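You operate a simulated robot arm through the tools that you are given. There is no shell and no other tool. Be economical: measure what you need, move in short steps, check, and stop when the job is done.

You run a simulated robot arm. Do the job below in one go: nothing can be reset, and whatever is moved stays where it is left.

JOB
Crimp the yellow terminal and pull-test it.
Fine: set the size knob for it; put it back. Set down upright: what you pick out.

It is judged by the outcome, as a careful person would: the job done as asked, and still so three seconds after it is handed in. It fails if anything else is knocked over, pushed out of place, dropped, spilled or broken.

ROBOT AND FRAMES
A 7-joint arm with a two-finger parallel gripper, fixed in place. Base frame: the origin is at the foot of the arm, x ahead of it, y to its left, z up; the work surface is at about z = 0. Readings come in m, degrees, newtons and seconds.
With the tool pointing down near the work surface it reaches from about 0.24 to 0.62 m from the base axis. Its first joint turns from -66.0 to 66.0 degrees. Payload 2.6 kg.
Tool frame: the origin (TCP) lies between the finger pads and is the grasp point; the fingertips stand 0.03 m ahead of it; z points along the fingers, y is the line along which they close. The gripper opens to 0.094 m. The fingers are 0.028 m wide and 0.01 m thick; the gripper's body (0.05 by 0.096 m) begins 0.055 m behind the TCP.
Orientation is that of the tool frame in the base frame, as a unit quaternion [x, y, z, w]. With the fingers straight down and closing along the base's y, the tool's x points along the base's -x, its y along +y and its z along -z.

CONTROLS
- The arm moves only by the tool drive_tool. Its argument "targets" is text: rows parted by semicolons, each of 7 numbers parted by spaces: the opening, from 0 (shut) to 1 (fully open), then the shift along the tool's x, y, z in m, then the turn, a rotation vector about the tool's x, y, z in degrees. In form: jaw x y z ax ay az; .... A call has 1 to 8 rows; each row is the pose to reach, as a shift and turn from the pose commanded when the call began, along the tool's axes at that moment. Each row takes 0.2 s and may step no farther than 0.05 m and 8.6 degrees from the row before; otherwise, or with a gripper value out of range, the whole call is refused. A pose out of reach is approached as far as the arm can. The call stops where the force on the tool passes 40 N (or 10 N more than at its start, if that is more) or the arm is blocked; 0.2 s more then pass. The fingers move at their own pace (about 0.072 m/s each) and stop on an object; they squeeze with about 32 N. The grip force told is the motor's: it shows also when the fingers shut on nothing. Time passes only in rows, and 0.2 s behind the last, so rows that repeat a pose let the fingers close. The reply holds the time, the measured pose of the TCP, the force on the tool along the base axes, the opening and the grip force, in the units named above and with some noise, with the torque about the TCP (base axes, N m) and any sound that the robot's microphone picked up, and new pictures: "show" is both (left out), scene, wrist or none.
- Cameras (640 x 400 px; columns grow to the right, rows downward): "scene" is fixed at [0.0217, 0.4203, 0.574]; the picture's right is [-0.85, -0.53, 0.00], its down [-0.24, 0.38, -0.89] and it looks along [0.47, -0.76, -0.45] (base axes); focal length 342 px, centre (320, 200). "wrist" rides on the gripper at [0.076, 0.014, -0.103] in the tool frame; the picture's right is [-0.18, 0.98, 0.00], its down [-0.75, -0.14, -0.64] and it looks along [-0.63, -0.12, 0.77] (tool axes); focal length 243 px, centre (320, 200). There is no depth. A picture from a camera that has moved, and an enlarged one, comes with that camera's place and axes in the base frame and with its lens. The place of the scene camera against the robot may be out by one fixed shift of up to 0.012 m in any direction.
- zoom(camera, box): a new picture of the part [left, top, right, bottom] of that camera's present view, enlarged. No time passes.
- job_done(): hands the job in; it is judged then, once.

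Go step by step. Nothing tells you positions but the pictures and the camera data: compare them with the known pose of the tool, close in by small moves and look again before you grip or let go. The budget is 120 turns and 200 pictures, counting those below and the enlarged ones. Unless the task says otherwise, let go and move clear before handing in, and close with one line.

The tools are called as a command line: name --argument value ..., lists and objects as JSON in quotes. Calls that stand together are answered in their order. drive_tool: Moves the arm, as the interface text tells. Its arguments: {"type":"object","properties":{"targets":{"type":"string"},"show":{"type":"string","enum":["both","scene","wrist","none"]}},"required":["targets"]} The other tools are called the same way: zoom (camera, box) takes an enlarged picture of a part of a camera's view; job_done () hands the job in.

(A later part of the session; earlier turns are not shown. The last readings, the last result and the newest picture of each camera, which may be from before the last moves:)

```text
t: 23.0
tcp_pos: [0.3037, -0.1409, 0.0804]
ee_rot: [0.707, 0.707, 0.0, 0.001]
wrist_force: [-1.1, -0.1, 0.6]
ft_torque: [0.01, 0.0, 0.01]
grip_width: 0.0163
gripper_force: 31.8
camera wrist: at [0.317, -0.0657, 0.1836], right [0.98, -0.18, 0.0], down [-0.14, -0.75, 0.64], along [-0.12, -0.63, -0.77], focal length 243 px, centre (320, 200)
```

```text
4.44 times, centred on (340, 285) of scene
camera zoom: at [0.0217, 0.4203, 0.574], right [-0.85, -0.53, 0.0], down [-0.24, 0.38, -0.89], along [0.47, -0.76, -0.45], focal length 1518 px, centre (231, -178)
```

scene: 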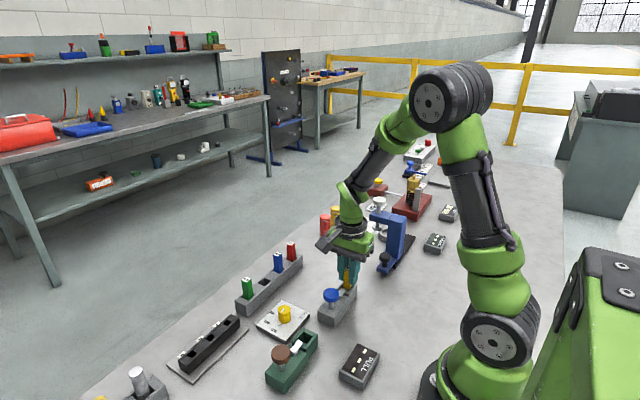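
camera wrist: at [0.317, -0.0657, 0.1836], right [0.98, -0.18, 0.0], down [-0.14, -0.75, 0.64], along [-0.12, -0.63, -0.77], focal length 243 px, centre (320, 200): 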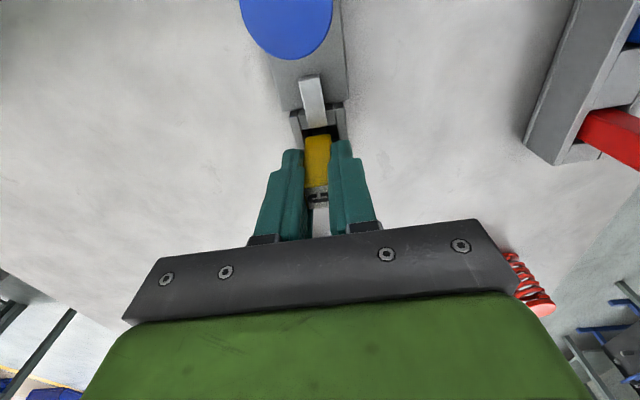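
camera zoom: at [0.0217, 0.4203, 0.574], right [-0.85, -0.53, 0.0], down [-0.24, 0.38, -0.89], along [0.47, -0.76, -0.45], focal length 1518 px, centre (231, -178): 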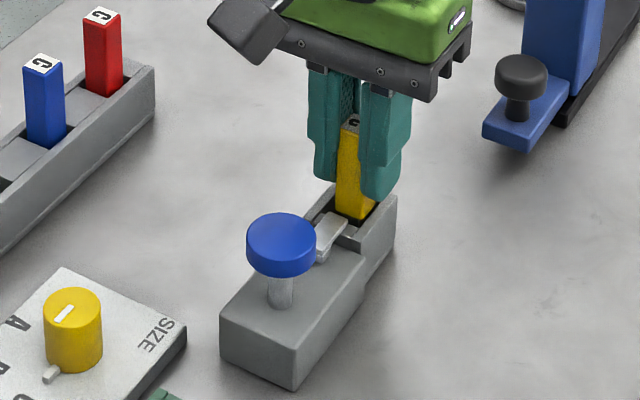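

drive_tool --targets "0 0 0 0.003 0 0 0; 0 0 0 0.005 0 0 0; 0 0 0 0.006 0 0 0; 0 0 0 0.007 0 0 0; 0 0 0 0.007 0 0 0" --show "none"

```text
t: 24.2
tcp_pos: [0.3033, -0.1419, 0.0739]
ee_rot: [0.707, 0.707, 0.0, 0.001]
wrist_force: [-6.1, 4.6, 23.6]
ft_torque: [0.29, 0.41, -0.01]
grip_width: 0.016
gripper_force: 31.6
```

It has bottomed out (24 N). I ease off slightly and release.

drive_tool --targets "0 0 0 -0.001 0 0 0; 0.5 0 0 -0.001 0 0 0; 0.5 0 0 -0.001 0 0 0; 0.5 0 0 -0.001 0 0 0; 0.5 0 0 -0.03 0 0 0; 0.5 0 0 -0.07 0 0 0; 0.5 0 0 -0.11 0 0 0; 0.5 0 0 -0.11 0 0 0" --show "both"

zoom --camera "scene" --box '[300, 240, 380, 330]'

zoom --camera "wrist" --box '[220, 0, 420, 150]'

```text
t: 26.0
tcp_pos: [0.3047, -0.1429, 0.1834]
ee_rot: [0.706, 0.708, 0.0, 0.0]
wrist_force: [0.0, -0.3, 0.3]
ft_torque: [0.02, -0.01, -0.02]
grip_width: 0.0469
gripper_force: 0.1
camera wrist: at [0.3176, -0.0666, 0.2856], right [0.98, -0.18, 0.0], down [-0.14, -0.75, 0.64], along [-0.12, -0.63, -0.77], focal length 243 px, centre (320, 200)
```

scene: 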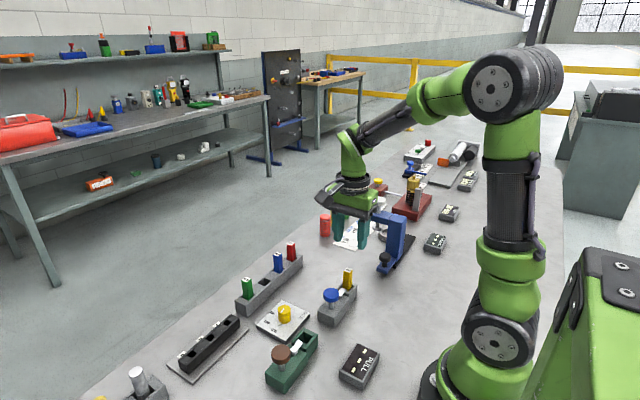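
wrist: 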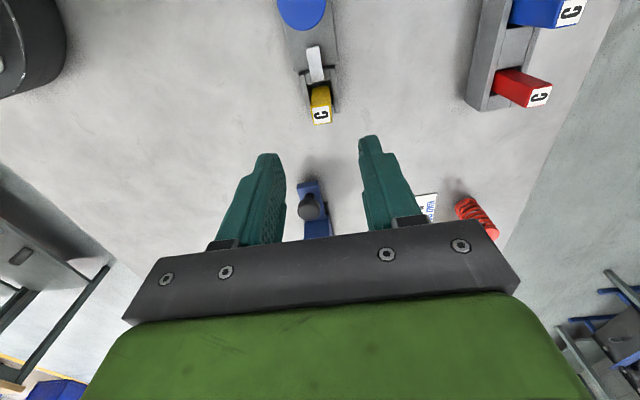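

```text
4.44 times, centred on (340, 285) of scene
camera zoom: at [0.0217, 0.4203, 0.574], right [-0.85, -0.53, 0.0], down [-0.24, 0.38, -0.89], along [0.47, -0.76, -0.45], focal length 1518 px, centre (231, -178)
```

zoom: 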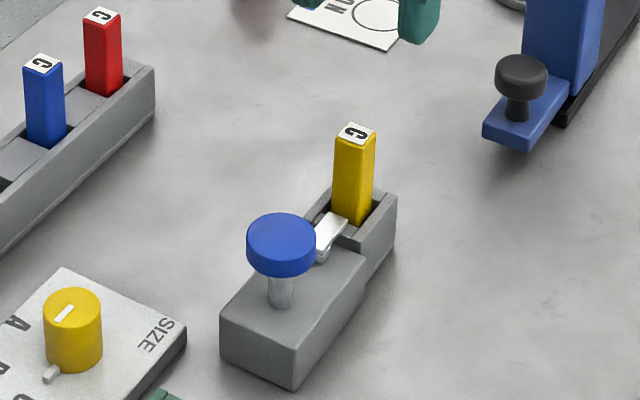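

```text
2.67 times, centred on (320, 75) of wrist
camera zoom: at [0.3176, -0.0666, 0.2856], right [0.98, -0.18, 0.0], down [-0.14, -0.75, 0.64], along [-0.12, -0.63, -0.77], focal length 647 px, centre (320, 533)
```

zoom: 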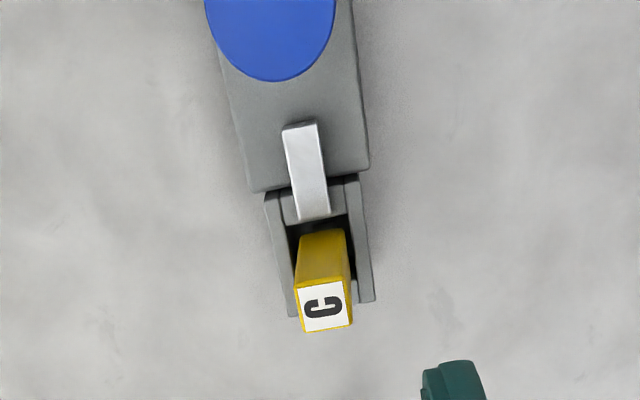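

The terminal stands upright in the crimper. Next I move over the blue knob, near (0.303, -0.066, 0.067), with closed fingers.

drive_tool --targets "0 0.025 -0.001 0 0 0 0; 0 0.05 -0.001 0 0 0 0; 0 0.077 -0.001 0.02 0 0 0; 0 0.077 -0.001 0.04 0 0 0; 0 0.077 -0.001 0.05 0 0 0; 0 0.077 -0.001 0.05 0 0 0" --show "both"

zoom --camera "scene" --box '[280, 230, 400, 340]'

```text
t: 27.4
tcp_pos: [0.3026, -0.0638, 0.133]
ee_rot: [0.707, 0.707, 0.0, 0.0]
wrist_force: [-0.8, 0.0, -0.5]
ft_torque: [0.01, 0.0, -0.01]
grip_width: 0.0
gripper_force: 32.0
camera wrist: at [0.317, 0.012, 0.2364], right [0.98, -0.18, 0.0], down [-0.14, -0.75, 0.64], along [-0.12, -0.63, -0.77], focal length 243 px, centre (320, 200)
```

scene: 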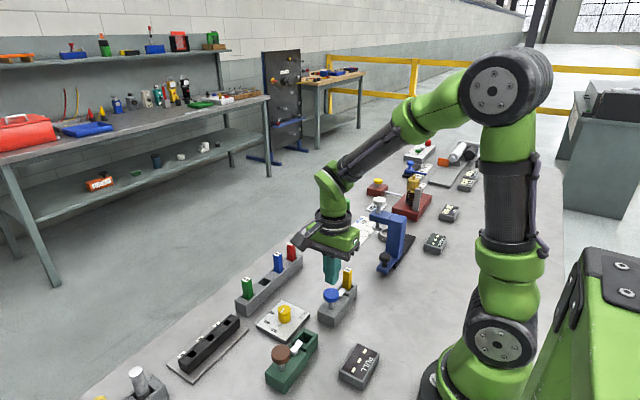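
wrist: 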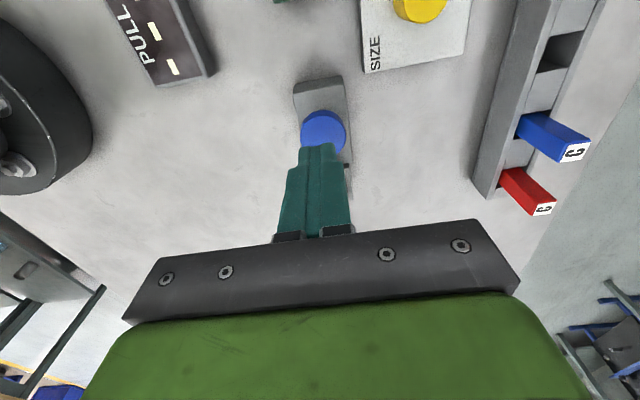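

```text
3.64 times, centred on (340, 285) of scene
camera zoom: at [0.0217, 0.4203, 0.574], right [-0.85, -0.53, 0.0], down [-0.24, 0.38, -0.89], along [0.47, -0.76, -0.45], focal length 1242 px, centre (247, -109)
```

zoom: 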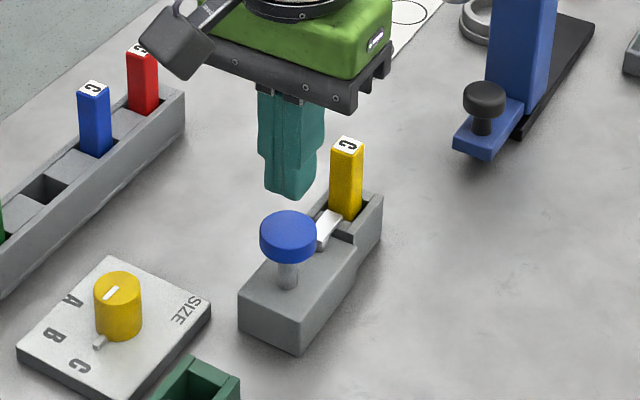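

Aligned with the knob; I press down gradually.

drive_tool --targets "0 0 0.001 0.02 0 0 0; 0 0 0.001 0.03 0 0 0; 0 0 0.001 0.035 0 0 0; 0 0 0.001 0.04 0 0 0; 0 0 0.001 0.043 0 0 0; 0 0 0.001 0.046 0 0 0; 0 0 0.001 0.049 0 0 0; 0 0 0.001 0.052 0 0 0" --show "scene"

zoom --camera "scene" --box '[280, 230, 400, 340]'

```text
t: 29.1
tcp_pos: [0.3044, -0.0645, 0.0873]
ee_rot: [0.707, 0.708, 0.002, 0.0]
wrist_force: [-8.6, 1.7, 21.2]
ft_torque: [-0.08, 0.24, 0.02]
grip_width: 0.0002
gripper_force: 32.2
heard: click
stopped in row 8: the force on the tool passed its limit at 46 N (the readings are from after the stop); the commanded pose is now the measured one
```

scene: 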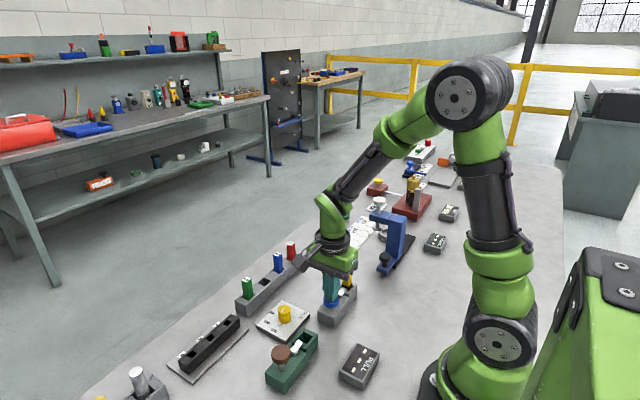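

```text
3.64 times, centred on (340, 285) of scene
camera zoom: at [0.0217, 0.4203, 0.574], right [-0.85, -0.53, 0.0], down [-0.24, 0.38, -0.89], along [0.47, -0.76, -0.45], focal length 1242 px, centre (247, -109)
```

zoom: 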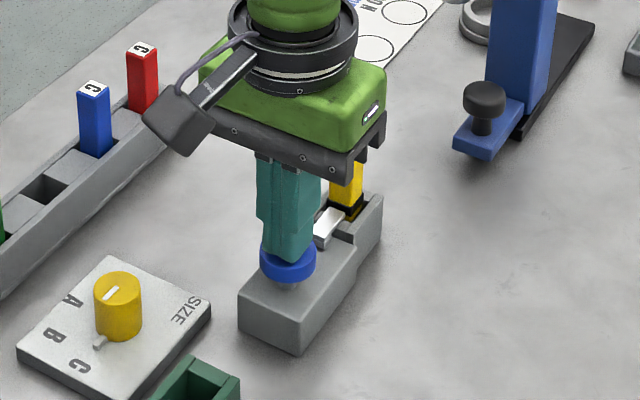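

A click sounded and a black crimp band now shows at the base of the terminal, so the grey device is the crimper. I raise and look.

drive_tool --targets "0 0 0 -0.03 0 0 0; 0 0 0 -0.07 0 0 0; 0 0 0 -0.1 0 0 0; 0 0 0 -0.1 0 0 0" --show "scene"

zoom --camera "scene" --box '[300, 240, 380, 330]'

zoom --camera "scene" --box '[250, 310, 400, 395]'

```text
t: 30.1
tcp_pos: [0.3025, -0.065, 0.187]
ee_rot: [0.707, 0.707, 0.001, 0.0]
wrist_force: [-0.9, 0.2, 0.2]
ft_torque: [0.04, 0.03, 0.04]
grip_width: 0.0
gripper_force: 31.6
```

scene: 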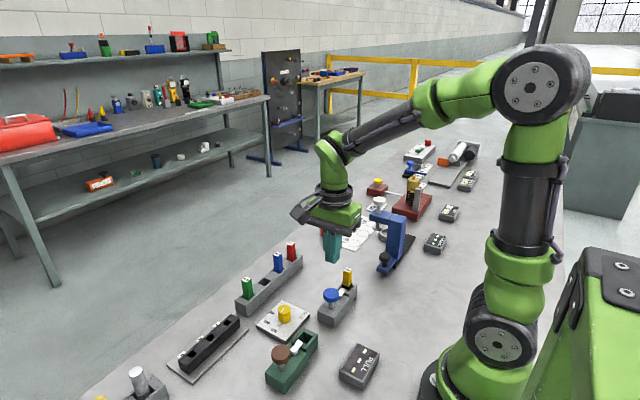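

```text
4.44 times, centred on (340, 285) of scene
camera zoom: at [0.0217, 0.4203, 0.574], right [-0.85, -0.53, 0.0], down [-0.24, 0.38, -0.89], along [0.47, -0.76, -0.45], focal length 1518 px, centre (231, -178)
```

zoom: 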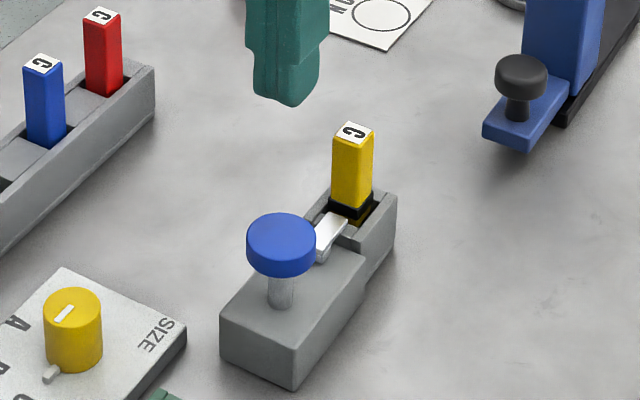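

```text
4.27 times, centred on (325, 352) of scene
camera zoom: at [0.0217, 0.4203, 0.574], right [-0.85, -0.53, 0.0], down [-0.24, 0.38, -0.89], along [0.47, -0.76, -0.45], focal length 1457 px, centre (299, -451)
```

zoom: 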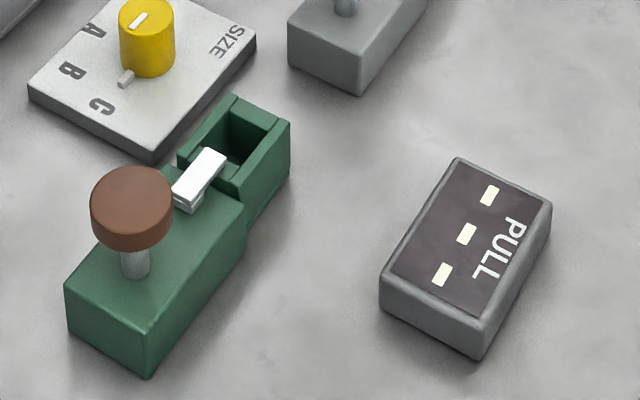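

Crimped and still upright. I go back to grip it where I left it.

drive_tool --targets "0.5 -0.04 0.0005 0 0 0 0; 0.5 -0.0765 0.001 0 0 0 0; 0.5 -0.0765 0.001 0.04 0 0 0; 0.5 -0.0765 0.001 0.08 0 0 0; 0.5 -0.0765 0.001 0.08 0 0 0" --show "wrist"

zoom --camera "scene" --box '[300, 220, 400, 330]'

```text
t: 31.3
tcp_pos: [0.3053, -0.1391, 0.106]
ee_rot: [0.707, 0.707, 0.002, -0.001]
wrist_force: [0.3, 0.0, 1.3]
ft_torque: [0.01, 0.01, 0.0]
grip_width: 0.0471
gripper_force: 0.1
camera wrist: at [0.3181, -0.0641, 0.2092], right [0.98, -0.18, 0.0], down [-0.14, -0.75, 0.64], along [-0.12, -0.63, -0.77], focal length 243 px, centre (320, 200)
```

wrist: 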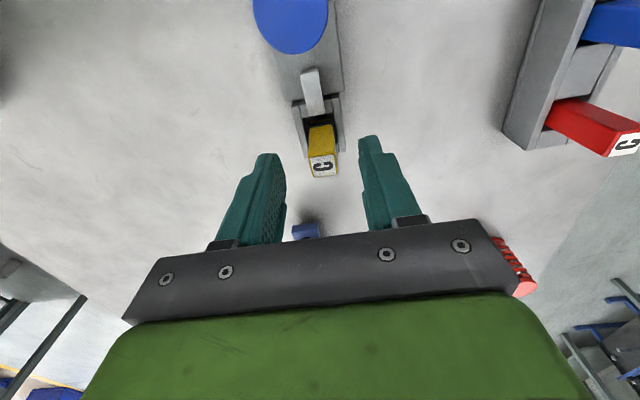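

```text
3.64 times, centred on (350, 275) of scene
camera zoom: at [0.0217, 0.4203, 0.574], right [-0.85, -0.53, 0.0], down [-0.24, 0.38, -0.89], along [0.47, -0.76, -0.45], focal length 1242 px, centre (211, -73)
```

zoom: 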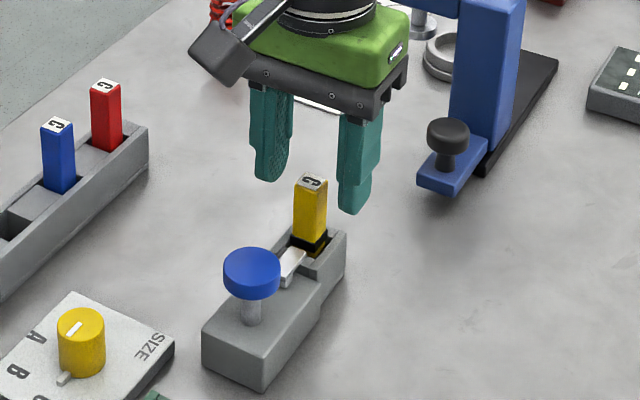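

drive_tool --targets "0.5 -0.002 -0.001 0.015 0 0 0; 0.5 -0.002 -0.001 0.031 0 0 0; 0.5 -0.002 -0.001 0.031 0 0 0; 0 -0.002 -0.001 0.031 0 0 0; 0 -0.002 -0.001 0.031 0 0 0; 0 -0.002 -0.001 0.031 0 0 0" --show "none"

drive_tool --targets "0 0 0 -0.02 0 0 0; 0 0 0 -0.05 0 0 0; 0 0 0 -0.08 0 0 0; 0 0 0 -0.11 0 0 0; 0 0 0 -0.11 0 0 0" --show "both"

zoom --camera "scene" --box '[300, 180, 400, 330]'

```text
t: 32.7
tcp_pos: [0.3037, -0.1421, 0.0757]
ee_rot: [0.707, 0.707, 0.001, 0.0]
wrist_force: [-0.7, 0.2, 0.4]
ft_torque: [0.01, -0.03, -0.03]
grip_width: 0.016
gripper_force: 31.7
```

```text
t: 33.9
tcp_pos: [0.3035, -0.1438, 0.1868]
ee_rot: [0.707, 0.707, 0.001, 0.0]
wrist_force: [0.0, -0.7, -0.5]
ft_torque: [0.0, 0.01, 0.02]
grip_width: 0.0161
gripper_force: 31.9
camera wrist: at [0.3171, -0.0673, 0.2891], right [0.98, -0.18, 0.0], down [-0.14, -0.75, 0.64], along [-0.12, -0.63, -0.77], focal length 243 px, centre (320, 200)
```

scene: 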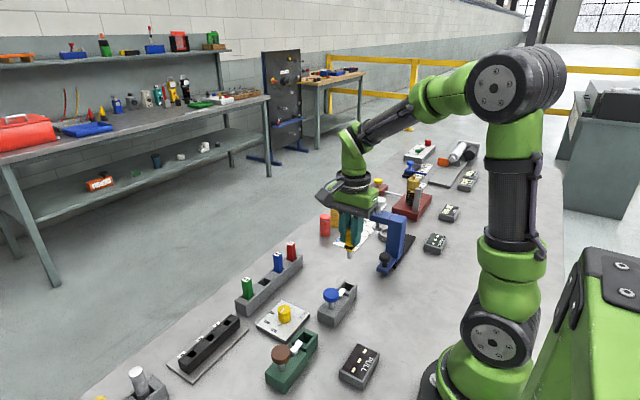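
wrist: 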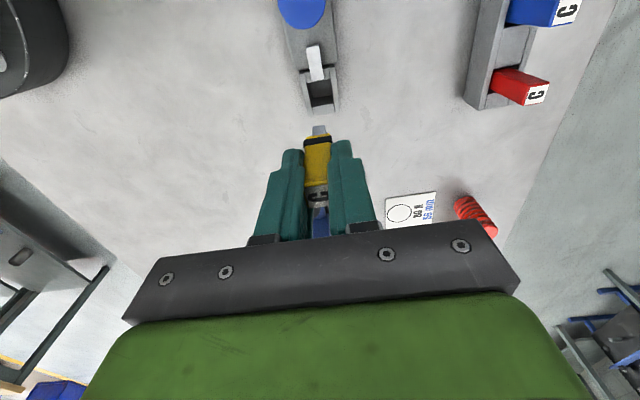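

```text
2.67 times, centred on (350, 255) of scene
camera zoom: at [0.0217, 0.4203, 0.574], right [-0.85, -0.53, 0.0], down [-0.24, 0.38, -0.89], along [0.47, -0.76, -0.45], focal length 911 px, centre (240, 53)
```

zoom: 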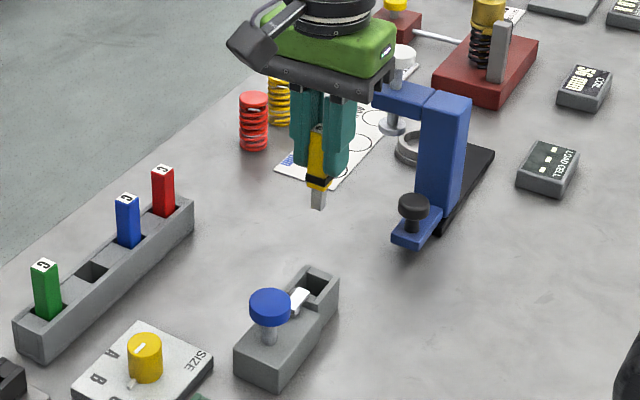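

The terminal is held with its crimp band intact. I carry it to above the green pull tester's slot, near (0.304, 0.032).

drive_tool --targets "0 0.044 0 0 0 0 0; 0 0.088 0 0 0 0 0; 0 0.132 0 0 0 0 0; 0 0.175 0 0 0 0 0; 0 0.175 0 0 0 0 0" --show "both"

zoom --camera "wrist" --box '[220, 0, 420, 200]'

```text
t: 35.1
tcp_pos: [0.3038, 0.0317, 0.1853]
ee_rot: [0.708, 0.707, 0.001, 0.001]
wrist_force: [-0.5, 0.8, -0.7]
ft_torque: [-0.02, 0.01, 0.0]
grip_width: 0.0163
gripper_force: 32.5
camera wrist: at [0.3178, 0.108, 0.2876], right [0.98, -0.18, 0.0], down [-0.14, -0.75, 0.64], along [-0.12, -0.63, -0.77], focal length 243 px, centre (320, 200)
```

scene: 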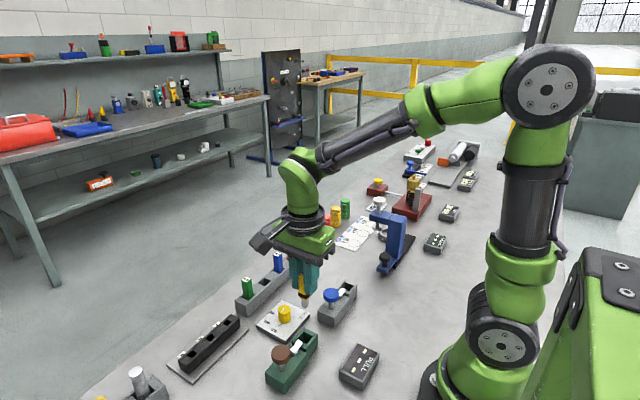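
wrist: 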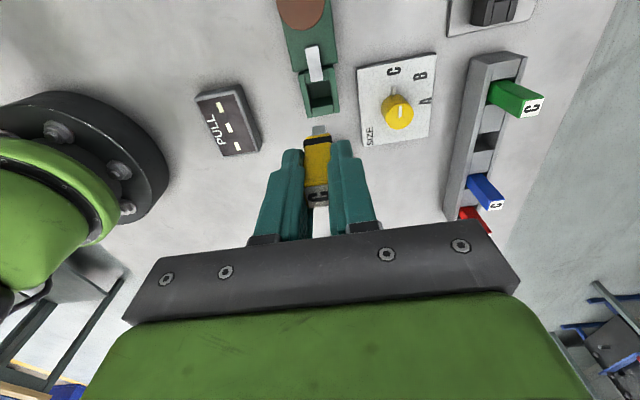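

```text
2.00 times, centred on (320, 100) of wrist
camera zoom: at [0.3178, 0.108, 0.2876], right [0.98, -0.18, 0.0], down [-0.14, -0.75, 0.64], along [-0.12, -0.63, -0.77], focal length 485 px, centre (320, 400)
```

zoom: 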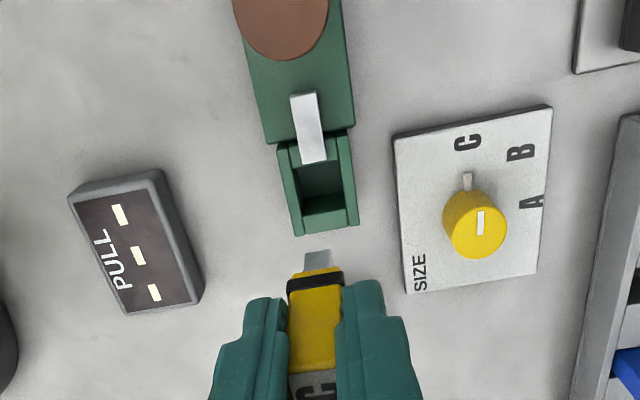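

drive_tool --targets "0 0.001 -0.0003 0.02 0 0 0; 0 0.001 -0.0003 0.05 0 0 0; 0 0.001 -0.0003 0.075 0 0 0; 0 0.001 -0.0003 0.075 0 0 0" --show "wrist"

zoom --camera "wrist" --box '[240, 40, 400, 200]'

zoom --camera "scene" --box '[250, 270, 350, 395]'

```text
t: 36.1
tcp_pos: [0.3035, 0.0351, 0.1097]
ee_rot: [0.707, 0.707, 0.001, 0.0]
wrist_force: [0.2, -0.4, -0.4]
ft_torque: [-0.02, 0.0, -0.03]
grip_width: 0.0162
gripper_force: 32.0
camera wrist: at [0.3167, 0.1097, 0.2133], right [0.98, -0.18, 0.0], down [-0.14, -0.75, 0.64], along [-0.12, -0.63, -0.77], focal length 243 px, centre (320, 200)
```

wrist: 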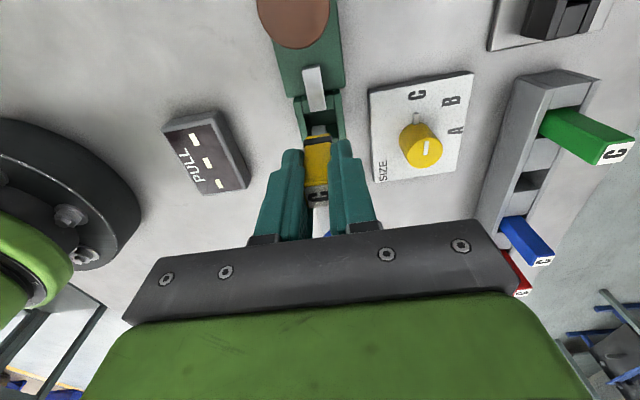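

```text
2.50 times, centred on (320, 120) of wrist
camera zoom: at [0.3167, 0.1097, 0.2133], right [0.98, -0.18, 0.0], down [-0.14, -0.75, 0.64], along [-0.12, -0.63, -0.77], focal length 606 px, centre (320, 400)
```

zoom: 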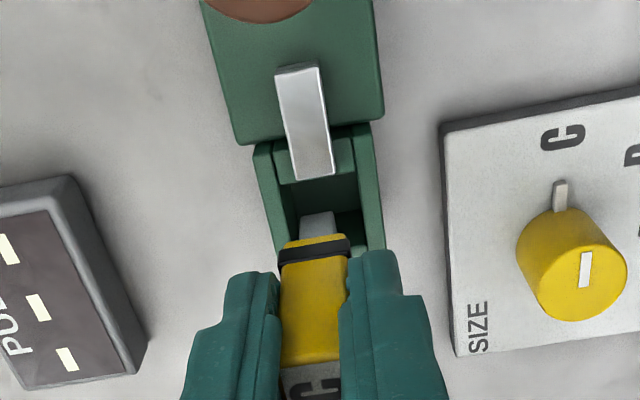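

```text
3.20 times, centred on (300, 332) of scene
camera zoom: at [0.0217, 0.4203, 0.574], right [-0.85, -0.53, 0.0], down [-0.24, 0.38, -0.89], along [0.47, -0.76, -0.45], focal length 1093 px, centre (384, -224)
```

zoom: 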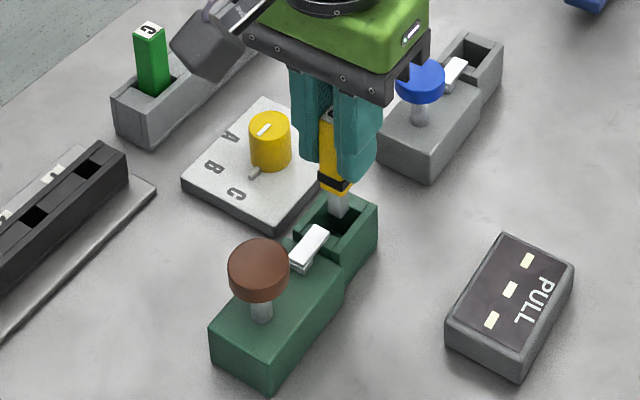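

drive_tool --targets "0 -0.002 0 0 0 0 0; 0 -0.002 0 0.015 0 0 0; 0 -0.002 0 0.027 0 0 0; 0 -0.002 0 0.031 0 0 0; 0 -0.002 0 0.034 0 0 0; 0 -0.002 0 0.035 0 0 0; 0 -0.002 0 0.036 0 0 0; 0 -0.002 0 0.036 0 0 0" --show "wrist"

zoom --camera "scene" --box '[250, 270, 350, 395]'

```text
t: 37.1
tcp_pos: [0.3048, 0.0305, 0.0813]
ee_rot: [0.709, 0.706, 0.003, 0.001]
wrist_force: [-2.3, 0.4, 6.3]
ft_torque: [-0.03, 0.07, 0.0]
grip_width: 0.0161
gripper_force: 32.0
stopped in row 5: the force on the tool passed its limit at 41 N (the readings are from after the stop); the commanded pose is now the measured one
camera wrist: at [0.3187, 0.1069, 0.1843], right [0.98, -0.19, 0.01], down [-0.15, -0.76, 0.64], along [-0.12, -0.63, -0.77], focal length 243 px, centre (320, 200)
```

wrist: 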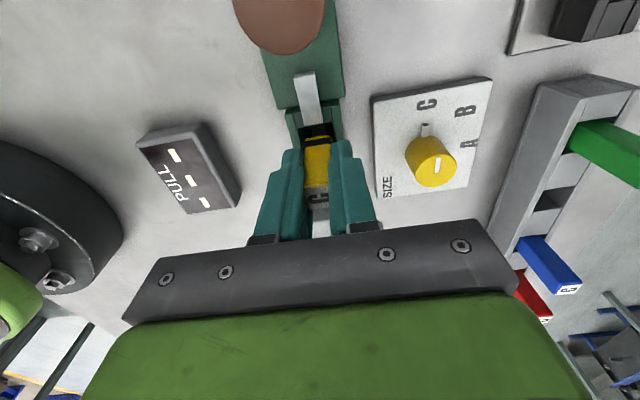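

```text
3.20 times, centred on (300, 332) of scene
camera zoom: at [0.0217, 0.4203, 0.574], right [-0.85, -0.53, 0.0], down [-0.24, 0.38, -0.89], along [0.47, -0.76, -0.45], focal length 1093 px, centre (384, -224)
```

zoom: 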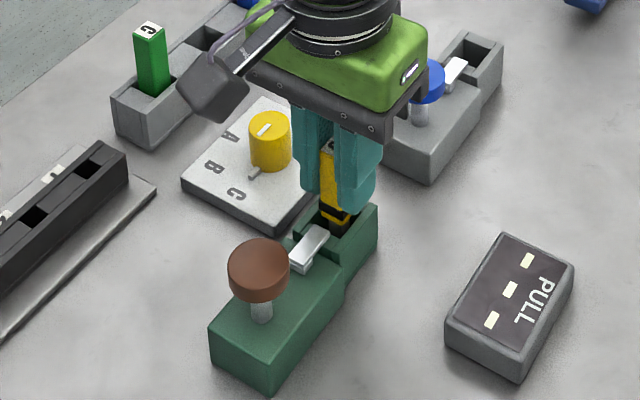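

zoom --camera "wrist" --box '[270, 60, 370, 160]'

zoom --camera "scene" --box '[315, 305, 375, 365]'

```text
4.00 times, centred on (320, 110) of wrist
camera zoom: at [0.3187, 0.1069, 0.1843], right [0.98, -0.19, 0.01], down [-0.15, -0.76, 0.64], along [-0.12, -0.63, -0.77], focal length 970 px, centre (320, 560)
```

zoom: 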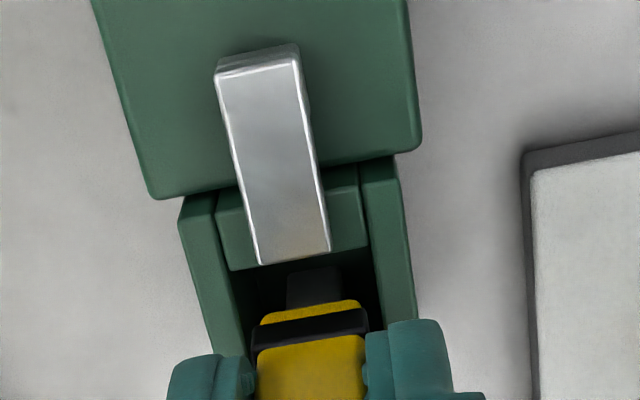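

```text
6.67 times, centred on (345, 335) of scene
camera zoom: at [0.0217, 0.4203, 0.574], right [-0.85, -0.53, 0.0], down [-0.24, 0.38, -0.89], along [0.47, -0.76, -0.45], focal length 2277 px, centre (153, -700)
```

zoom: 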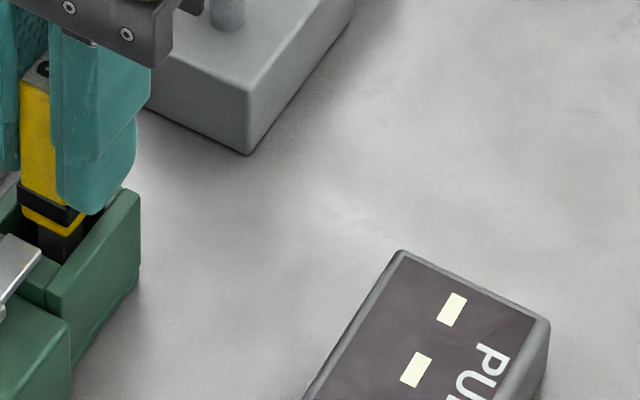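

It stopped early, probably with the body catching the -y end wall. I lift a little, shift +y by 2.5 mm and try again gently.

drive_tool --targets "0 0 0 -0.004 0 0 0; 0 0.0025 -0.001 -0.004 0 0 0; 0 0.0025 -0.001 -0.001 0 0 0; 0 0.0025 -0.001 0.002 0 0 0; 0 0.0025 -0.001 0.004 0 0 0; 0 0.0025 -0.001 0.0055 0 0 0; 0 0.0025 -0.001 0.0055 0 0 0" --show "none"

zoom --camera "wrist" --box '[270, 60, 370, 160]'

zoom --camera "scene" --box '[250, 270, 350, 395]'

```text
t: 38.7
tcp_pos: [0.3046, 0.0339, 0.0759]
ee_rot: [0.708, 0.706, 0.003, 0.001]
wrist_force: [0.1, 0.4, 0.3]
ft_torque: [0.03, 0.01, 0.02]
grip_width: 0.0162
gripper_force: 32.0
```

```text
4.00 times, centred on (320, 110) of wrist
camera zoom: at [0.318, 0.1092, 0.1783], right [0.98, -0.19, 0.0], down [-0.15, -0.76, 0.64], along [-0.12, -0.63, -0.77], focal length 970 px, centre (320, 560)
```

zoom: 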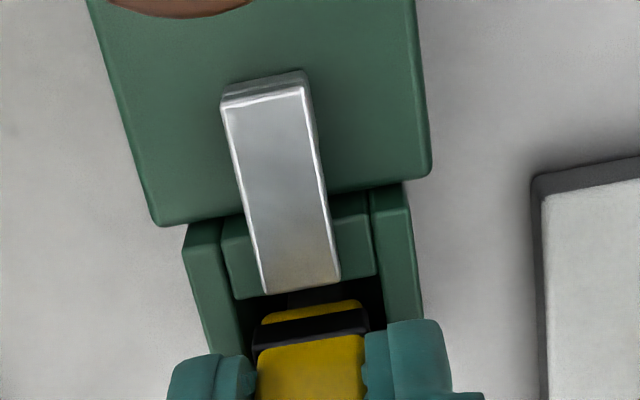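

```text
3.20 times, centred on (300, 332) of scene
camera zoom: at [0.0217, 0.4203, 0.574], right [-0.85, -0.53, 0.0], down [-0.24, 0.38, -0.89], along [0.47, -0.76, -0.45], focal length 1093 px, centre (384, -224)
```

zoom: 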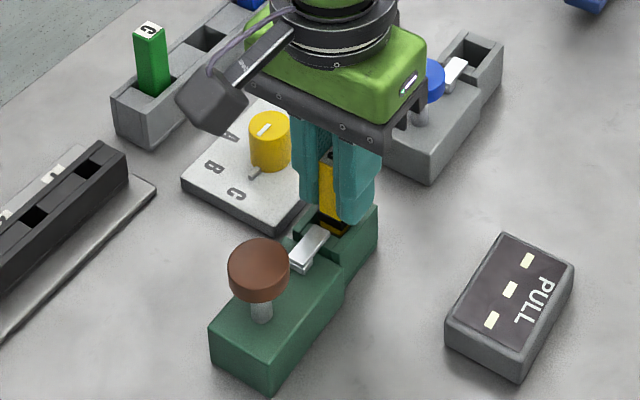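

It now slides in freely. I continue to the bottom in small steps.

drive_tool --targets "0 0 0 0.001 0 0 0; 0 0 0 0.002 0 0 0; 0 0 0 0.003 0 0 0; 0 0 0 0.003 0 0 0" --show "none"

```text
t: 39.7
tcp_pos: [0.3046, 0.0334, 0.0736]
ee_rot: [0.708, 0.706, 0.004, 0.002]
wrist_force: [-5.2, 0.7, 30.6]
ft_torque: [0.05, 0.34, -0.01]
grip_width: 0.0163
gripper_force: 31.6
```

Bottomed at 31 N. I ease off, release and lift.

drive_tool --targets "0 0 0 0.0015 0 0 0; 0.5 0 0 0.0015 0 0 0; 0.5 0 0 0.0015 0 0 0; 0.5 0 0 0.0015 0 0 0; 0.5 0 0 -0.03 0 0 0; 0.5 0 0 -0.07 0 0 0; 0.5 0 0 -0.11 0 0 0; 0.5 0 0 -0.11 0 0 0" --show "both"

zoom --camera "scene" --box '[250, 270, 350, 395]'

zoom --camera "wrist" --box '[220, 0, 420, 150]'

```text
t: 41.5
tcp_pos: [0.3002, 0.0343, 0.1817]
ee_rot: [0.708, 0.707, 0.003, 0.001]
wrist_force: [-0.2, -0.4, 0.0]
ft_torque: [0.03, 0.0, -0.02]
grip_width: 0.0469
gripper_force: 0.0
camera wrist: at [0.3147, 0.1101, 0.2855], right [0.98, -0.19, 0.0], down [-0.15, -0.76, 0.64], along [-0.12, -0.63, -0.77], focal length 243 px, centre (320, 200)
```

scene: 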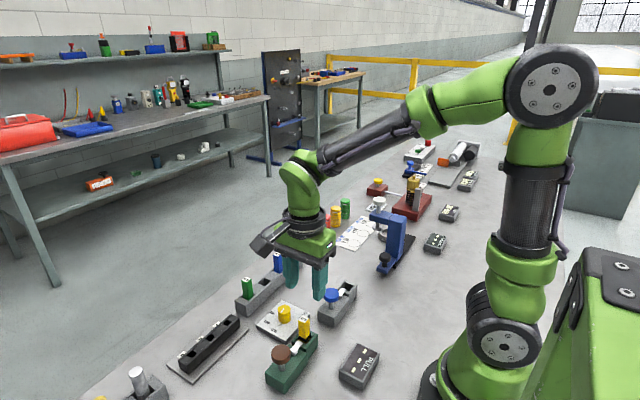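
wrist: 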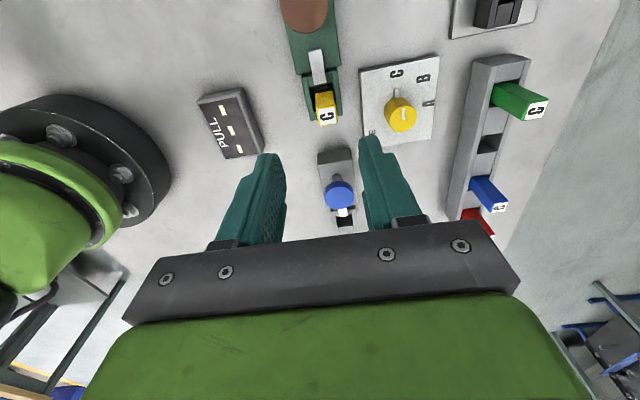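

```text
3.20 times, centred on (300, 332) of scene
camera zoom: at [0.0217, 0.4203, 0.574], right [-0.85, -0.53, 0.0], down [-0.24, 0.38, -0.89], along [0.47, -0.76, -0.45], focal length 1093 px, centre (384, -224)
```

zoom: 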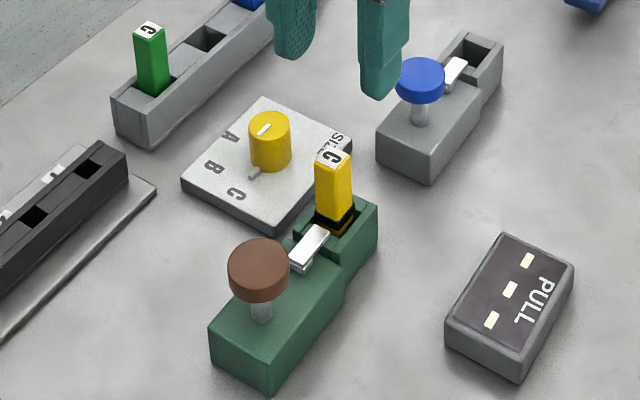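

```text
2.67 times, centred on (320, 75) of wrist
camera zoom: at [0.3147, 0.1101, 0.2855], right [0.98, -0.19, 0.0], down [-0.15, -0.76, 0.64], along [-0.12, -0.63, -0.77], focal length 647 px, centre (320, 533)
```

zoom: 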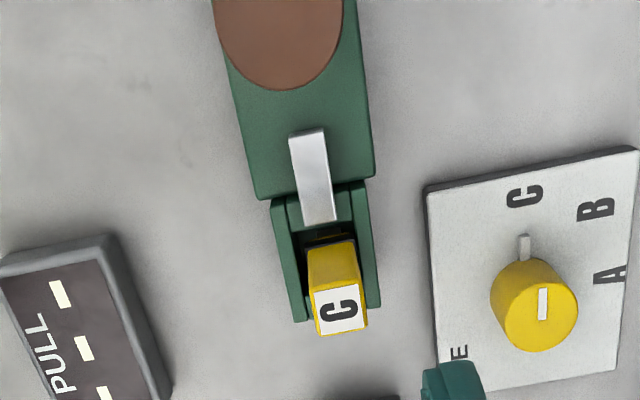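

Terminal upright in the pull tester. Next I move over the brown knob, near (0.304, 0.109).

drive_tool --targets "0 0.025 0.001 0 0 0 0; 0 0.05 0.002 0 0 0 0; 0 0.075 0.003 0.01 0 0 0; 0 0.075 0.003 0.03 0 0 0; 0 0.075 0.003 0.05 0 0 0; 0 0.075 0.003 0.05 0 0 0" --show "wrist"

zoom --camera "scene" --box '[250, 270, 350, 395]'

```text
t: 42.9
tcp_pos: [0.3061, 0.1091, 0.1317]
ee_rot: [0.708, 0.706, 0.003, 0.0]
wrist_force: [-0.1, 0.3, 0.2]
ft_torque: [0.01, -0.02, 0.01]
grip_width: 0.0002
gripper_force: 32.4
camera wrist: at [0.3199, 0.1854, 0.2353], right [0.98, -0.19, 0.0], down [-0.15, -0.76, 0.64], along [-0.12, -0.63, -0.77], focal length 243 px, centre (320, 200)
```

wrist: 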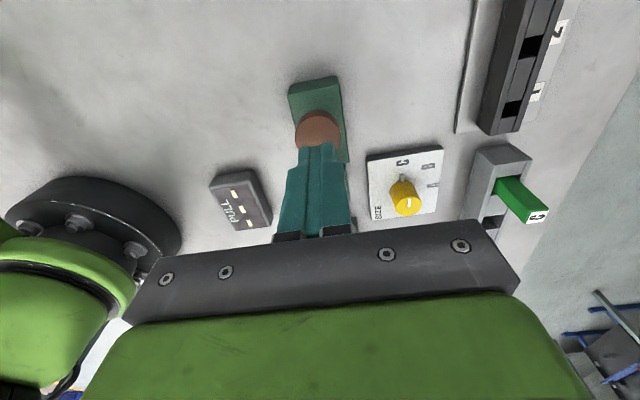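

```text
3.20 times, centred on (300, 332) of scene
camera zoom: at [0.0217, 0.4203, 0.574], right [-0.85, -0.53, 0.0], down [-0.24, 0.38, -0.89], along [0.47, -0.76, -0.45], focal length 1093 px, centre (384, -224)
```

zoom: 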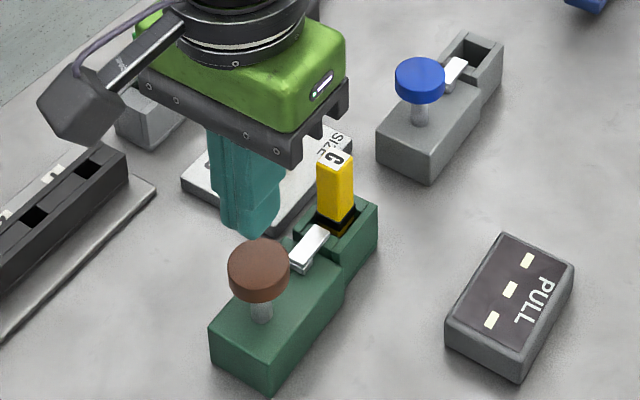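

drive_tool --targets "0 0.003 -0.001 0.02 0 0 0; 0 0.003 -0.001 0.03 0 0 0; 0 0.003 -0.001 0.035 0 0 0; 0 0.003 -0.001 0.039 0 0 0; 0 0.003 -0.001 0.042 0 0 0; 0 0.003 -0.001 0.045 0 0 0; 0 0.003 -0.001 0.048 0 0 0; 0 0.003 -0.001 0.05 0 0 0" --show "scene"

zoom --camera "scene" --box '[250, 270, 410, 395]'

```text
t: 44.5
tcp_pos: [0.3057, 0.1115, 0.0873]
ee_rot: [0.709, 0.705, 0.003, 0.001]
wrist_force: [-6.8, -3.6, 18.3]
ft_torque: [-0.3, 0.24, 0.01]
grip_width: 0.0004
gripper_force: 32.0
heard: click
stopped in row 7: the force on the tool passed its limit at 47 N (the readings are from after the stop); the commanded pose is now the measured one
```

scene: 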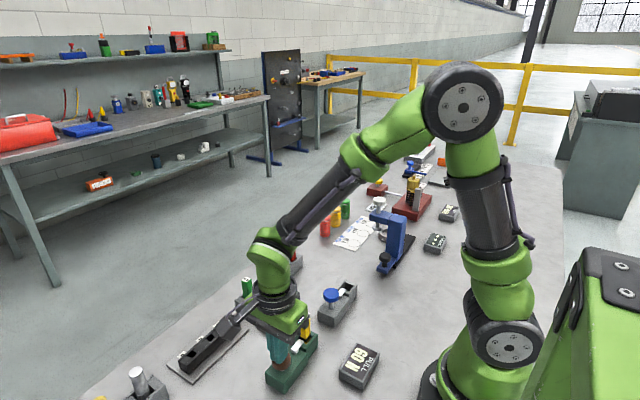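

```text
3.20 times, centred on (330, 332) of scene
camera zoom: at [0.0217, 0.4202, 0.574], right [-0.85, -0.53, 0.0], down [-0.24, 0.38, -0.89], along [0.47, -0.76, -0.45], focal length 1093 px, centre (288, -224)
```

zoom: 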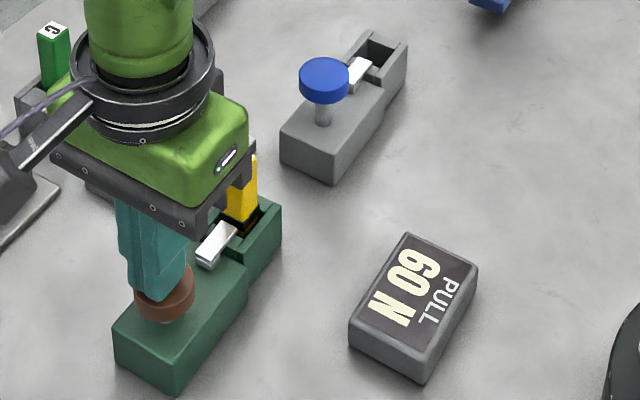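

Click, and the display reads 60 N, so the pull test is done. I lift and go back for the terminal.

drive_tool --targets "0 0 0 -0.04 0 0 0; 0 0 0 -0.08 0 0 0; 0.5 0 0 -0.1 0 0 0; 0.5 -0.04 -0.001 -0.1 0 0 0; 0.5 -0.078 -0.002 -0.1 0 0 0; 0.5 -0.078 -0.002 -0.06 0 0 0; 0.5 -0.078 -0.002 -0.02 0 0 0; 0.5 -0.078 -0.002 -0.02 0 0 0" --show "wrist"

zoom --camera "scene" --box '[250, 270, 410, 395]'

zoom --camera "wrist" --box '[240, 80, 400, 200]'

```text
t: 46.3
tcp_pos: [0.3015, 0.0323, 0.1059]
ee_rot: [0.708, 0.706, 0.003, 0.001]
wrist_force: [0.3, 0.2, 0.9]
ft_torque: [0.02, -0.02, -0.01]
grip_width: 0.0472
gripper_force: 0.1
camera wrist: at [0.3166, 0.1085, 0.2085], right [0.98, -0.19, 0.0], down [-0.15, -0.76, 0.64], along [-0.12, -0.63, -0.77], focal length 243 px, centre (320, 200)
```

wrist: 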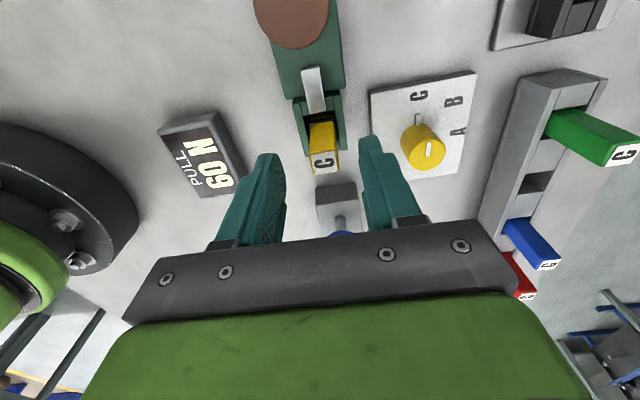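

```text
3.20 times, centred on (330, 332) of scene
camera zoom: at [0.0217, 0.4203, 0.574], right [-0.85, -0.53, 0.0], down [-0.24, 0.38, -0.89], along [0.47, -0.76, -0.45], focal length 1093 px, centre (288, -224)
```

zoom: 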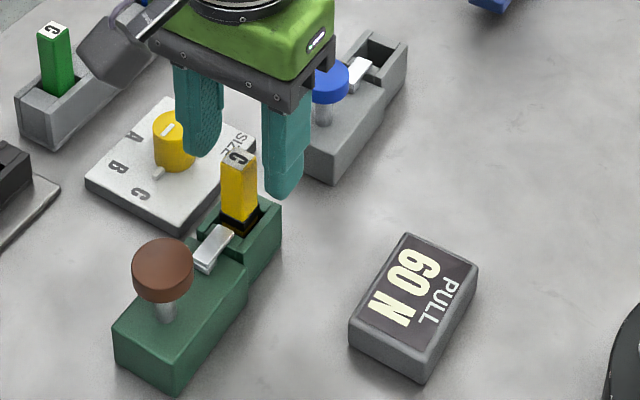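

```text
3.33 times, centred on (320, 140) of wrist
camera zoom: at [0.3166, 0.1085, 0.2085], right [0.98, -0.19, 0.0], down [-0.15, -0.76, 0.64], along [-0.12, -0.63, -0.77], focal length 809 px, centre (320, 400)
```

zoom: 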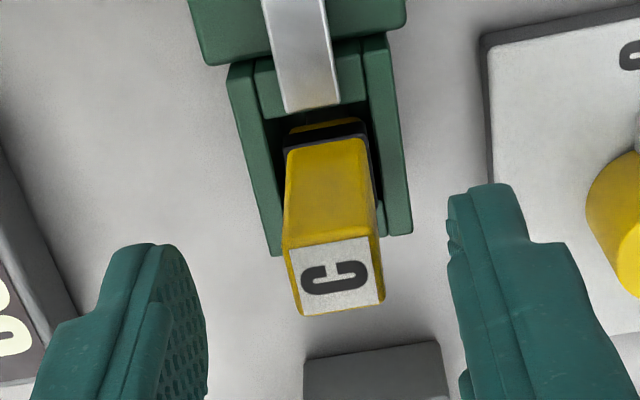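

drive_tool --targets "0.5 -0.001 0.003 0.015 0 0 0; 0.5 -0.001 0.003 0.031 0 0 0; 0.5 -0.001 0.003 0.031 0 0 0; 0 -0.001 0.003 0.031 0 0 0; 0 -0.001 0.003 0.031 0 0 0; 0 -0.001 0.003 0.031 0 0 0" --show "none"

drive_tool --targets "0 0 0 -0.02 0 0 0; 0 0 0 -0.05 0 0 0; 0 0 0 -0.08 0 0 0; 0 0 0 -0.11 0 0 0; 0 0 0 -0.11 0 0 0" --show "both"

zoom --camera "scene" --box '[250, 220, 370, 360]'

```text
t: 47.7
tcp_pos: [0.3073, 0.0327, 0.0743]
ee_rot: [0.708, 0.706, 0.002, 0.0]
wrist_force: [0.6, 0.2, 0.2]
ft_torque: [0.0, -0.01, -0.03]
grip_width: 0.0159
gripper_force: 31.9
```

```text
t: 48.9
tcp_pos: [0.3058, 0.0306, 0.1854]
ee_rot: [0.709, 0.705, 0.003, 0.001]
wrist_force: [0.3, -0.4, -0.3]
ft_torque: [-0.02, -0.04, -0.02]
grip_width: 0.0161
gripper_force: 32.1
camera wrist: at [0.32, 0.1061, 0.2876], right [0.98, -0.19, 0.0], down [-0.15, -0.76, 0.64], along [-0.12, -0.63, -0.77], focal length 243 px, centre (320, 200)
```

scene: 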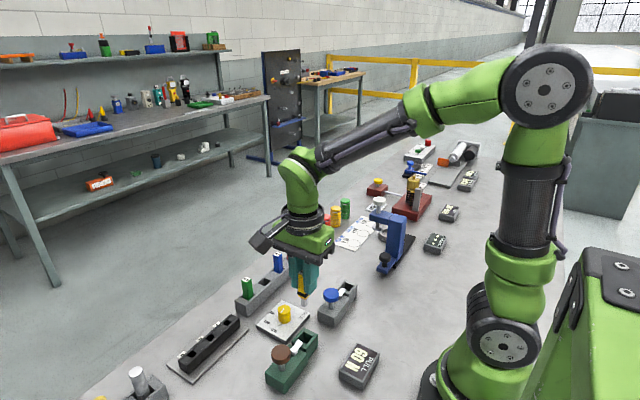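
wrist: 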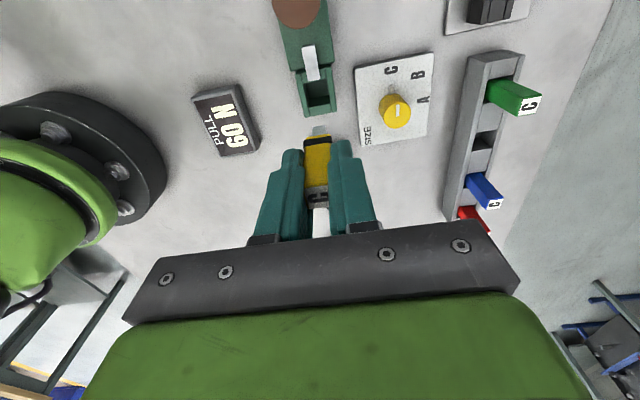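

```text
2.86 times, centred on (310, 290) of scene
camera zoom: at [0.0217, 0.4203, 0.574], right [-0.85, -0.53, 0.0], down [-0.24, 0.38, -0.89], along [0.47, -0.76, -0.45], focal length 976 px, centre (349, -57)
```

zoom: 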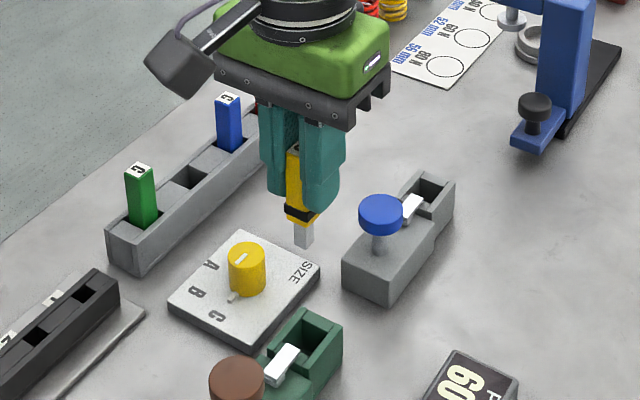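

drive_tool --targets "0 -0.016 0.035 0 0 0 0; 0 -0.032 0.07 0 0 0 0; 0 -0.048 0.105 0 0 0 0; 0 -0.064 0.14 0 0 0 0; 0 -0.081 0.173 0 0 0 0; 0 -0.081 0.173 0.02 0 0 0; 0 -0.081 0.173 0.02 0 0 0" --show "both"

zoom --camera "wrist" --box '[240, 20, 400, 180]'

zoom --camera "scene" --box '[215, 190, 335, 320]'

```text
t: 50.5
tcp_pos: [0.4815, -0.0504, 0.1671]
ee_rot: [0.708, 0.706, 0.004, 0.0]
wrist_force: [0.9, 0.2, -0.2]
ft_torque: [-0.01, -0.01, -0.01]
grip_width: 0.0159
gripper_force: 31.9
camera wrist: at [0.4952, 0.0254, 0.2693], right [0.98, -0.19, 0.0], down [-0.15, -0.76, 0.64], along [-0.12, -0.63, -0.77], focal length 243 px, centre (320, 200)
```

scene: 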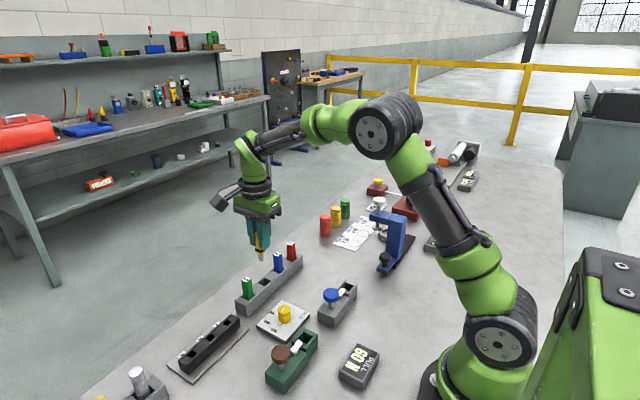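
wrist: 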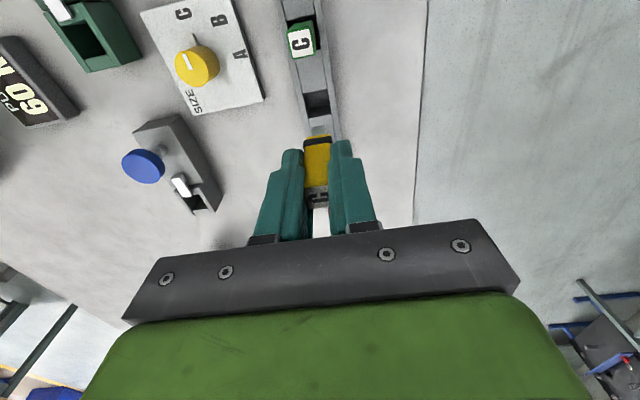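

```text
2.50 times, centred on (320, 100) of wrist
camera zoom: at [0.4952, 0.0254, 0.2693], right [0.98, -0.19, 0.0], down [-0.15, -0.76, 0.64], along [-0.12, -0.63, -0.77], focal length 606 px, centre (320, 450)
```

zoom: 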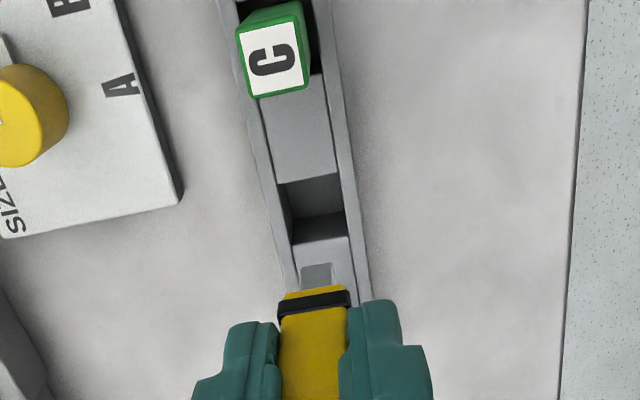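

```text
3.08 times, centred on (275, 255) of scene
camera zoom: at [0.0217, 0.4203, 0.574], right [-0.85, -0.53, 0.0], down [-0.24, 0.38, -0.89], along [0.47, -0.76, -0.45], focal length 1051 px, centre (458, 31)
```

zoom: 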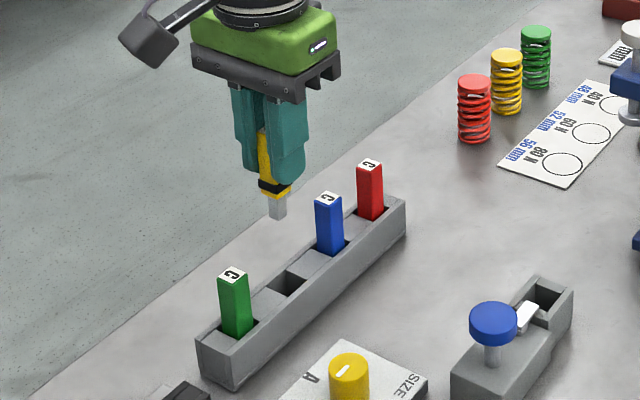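

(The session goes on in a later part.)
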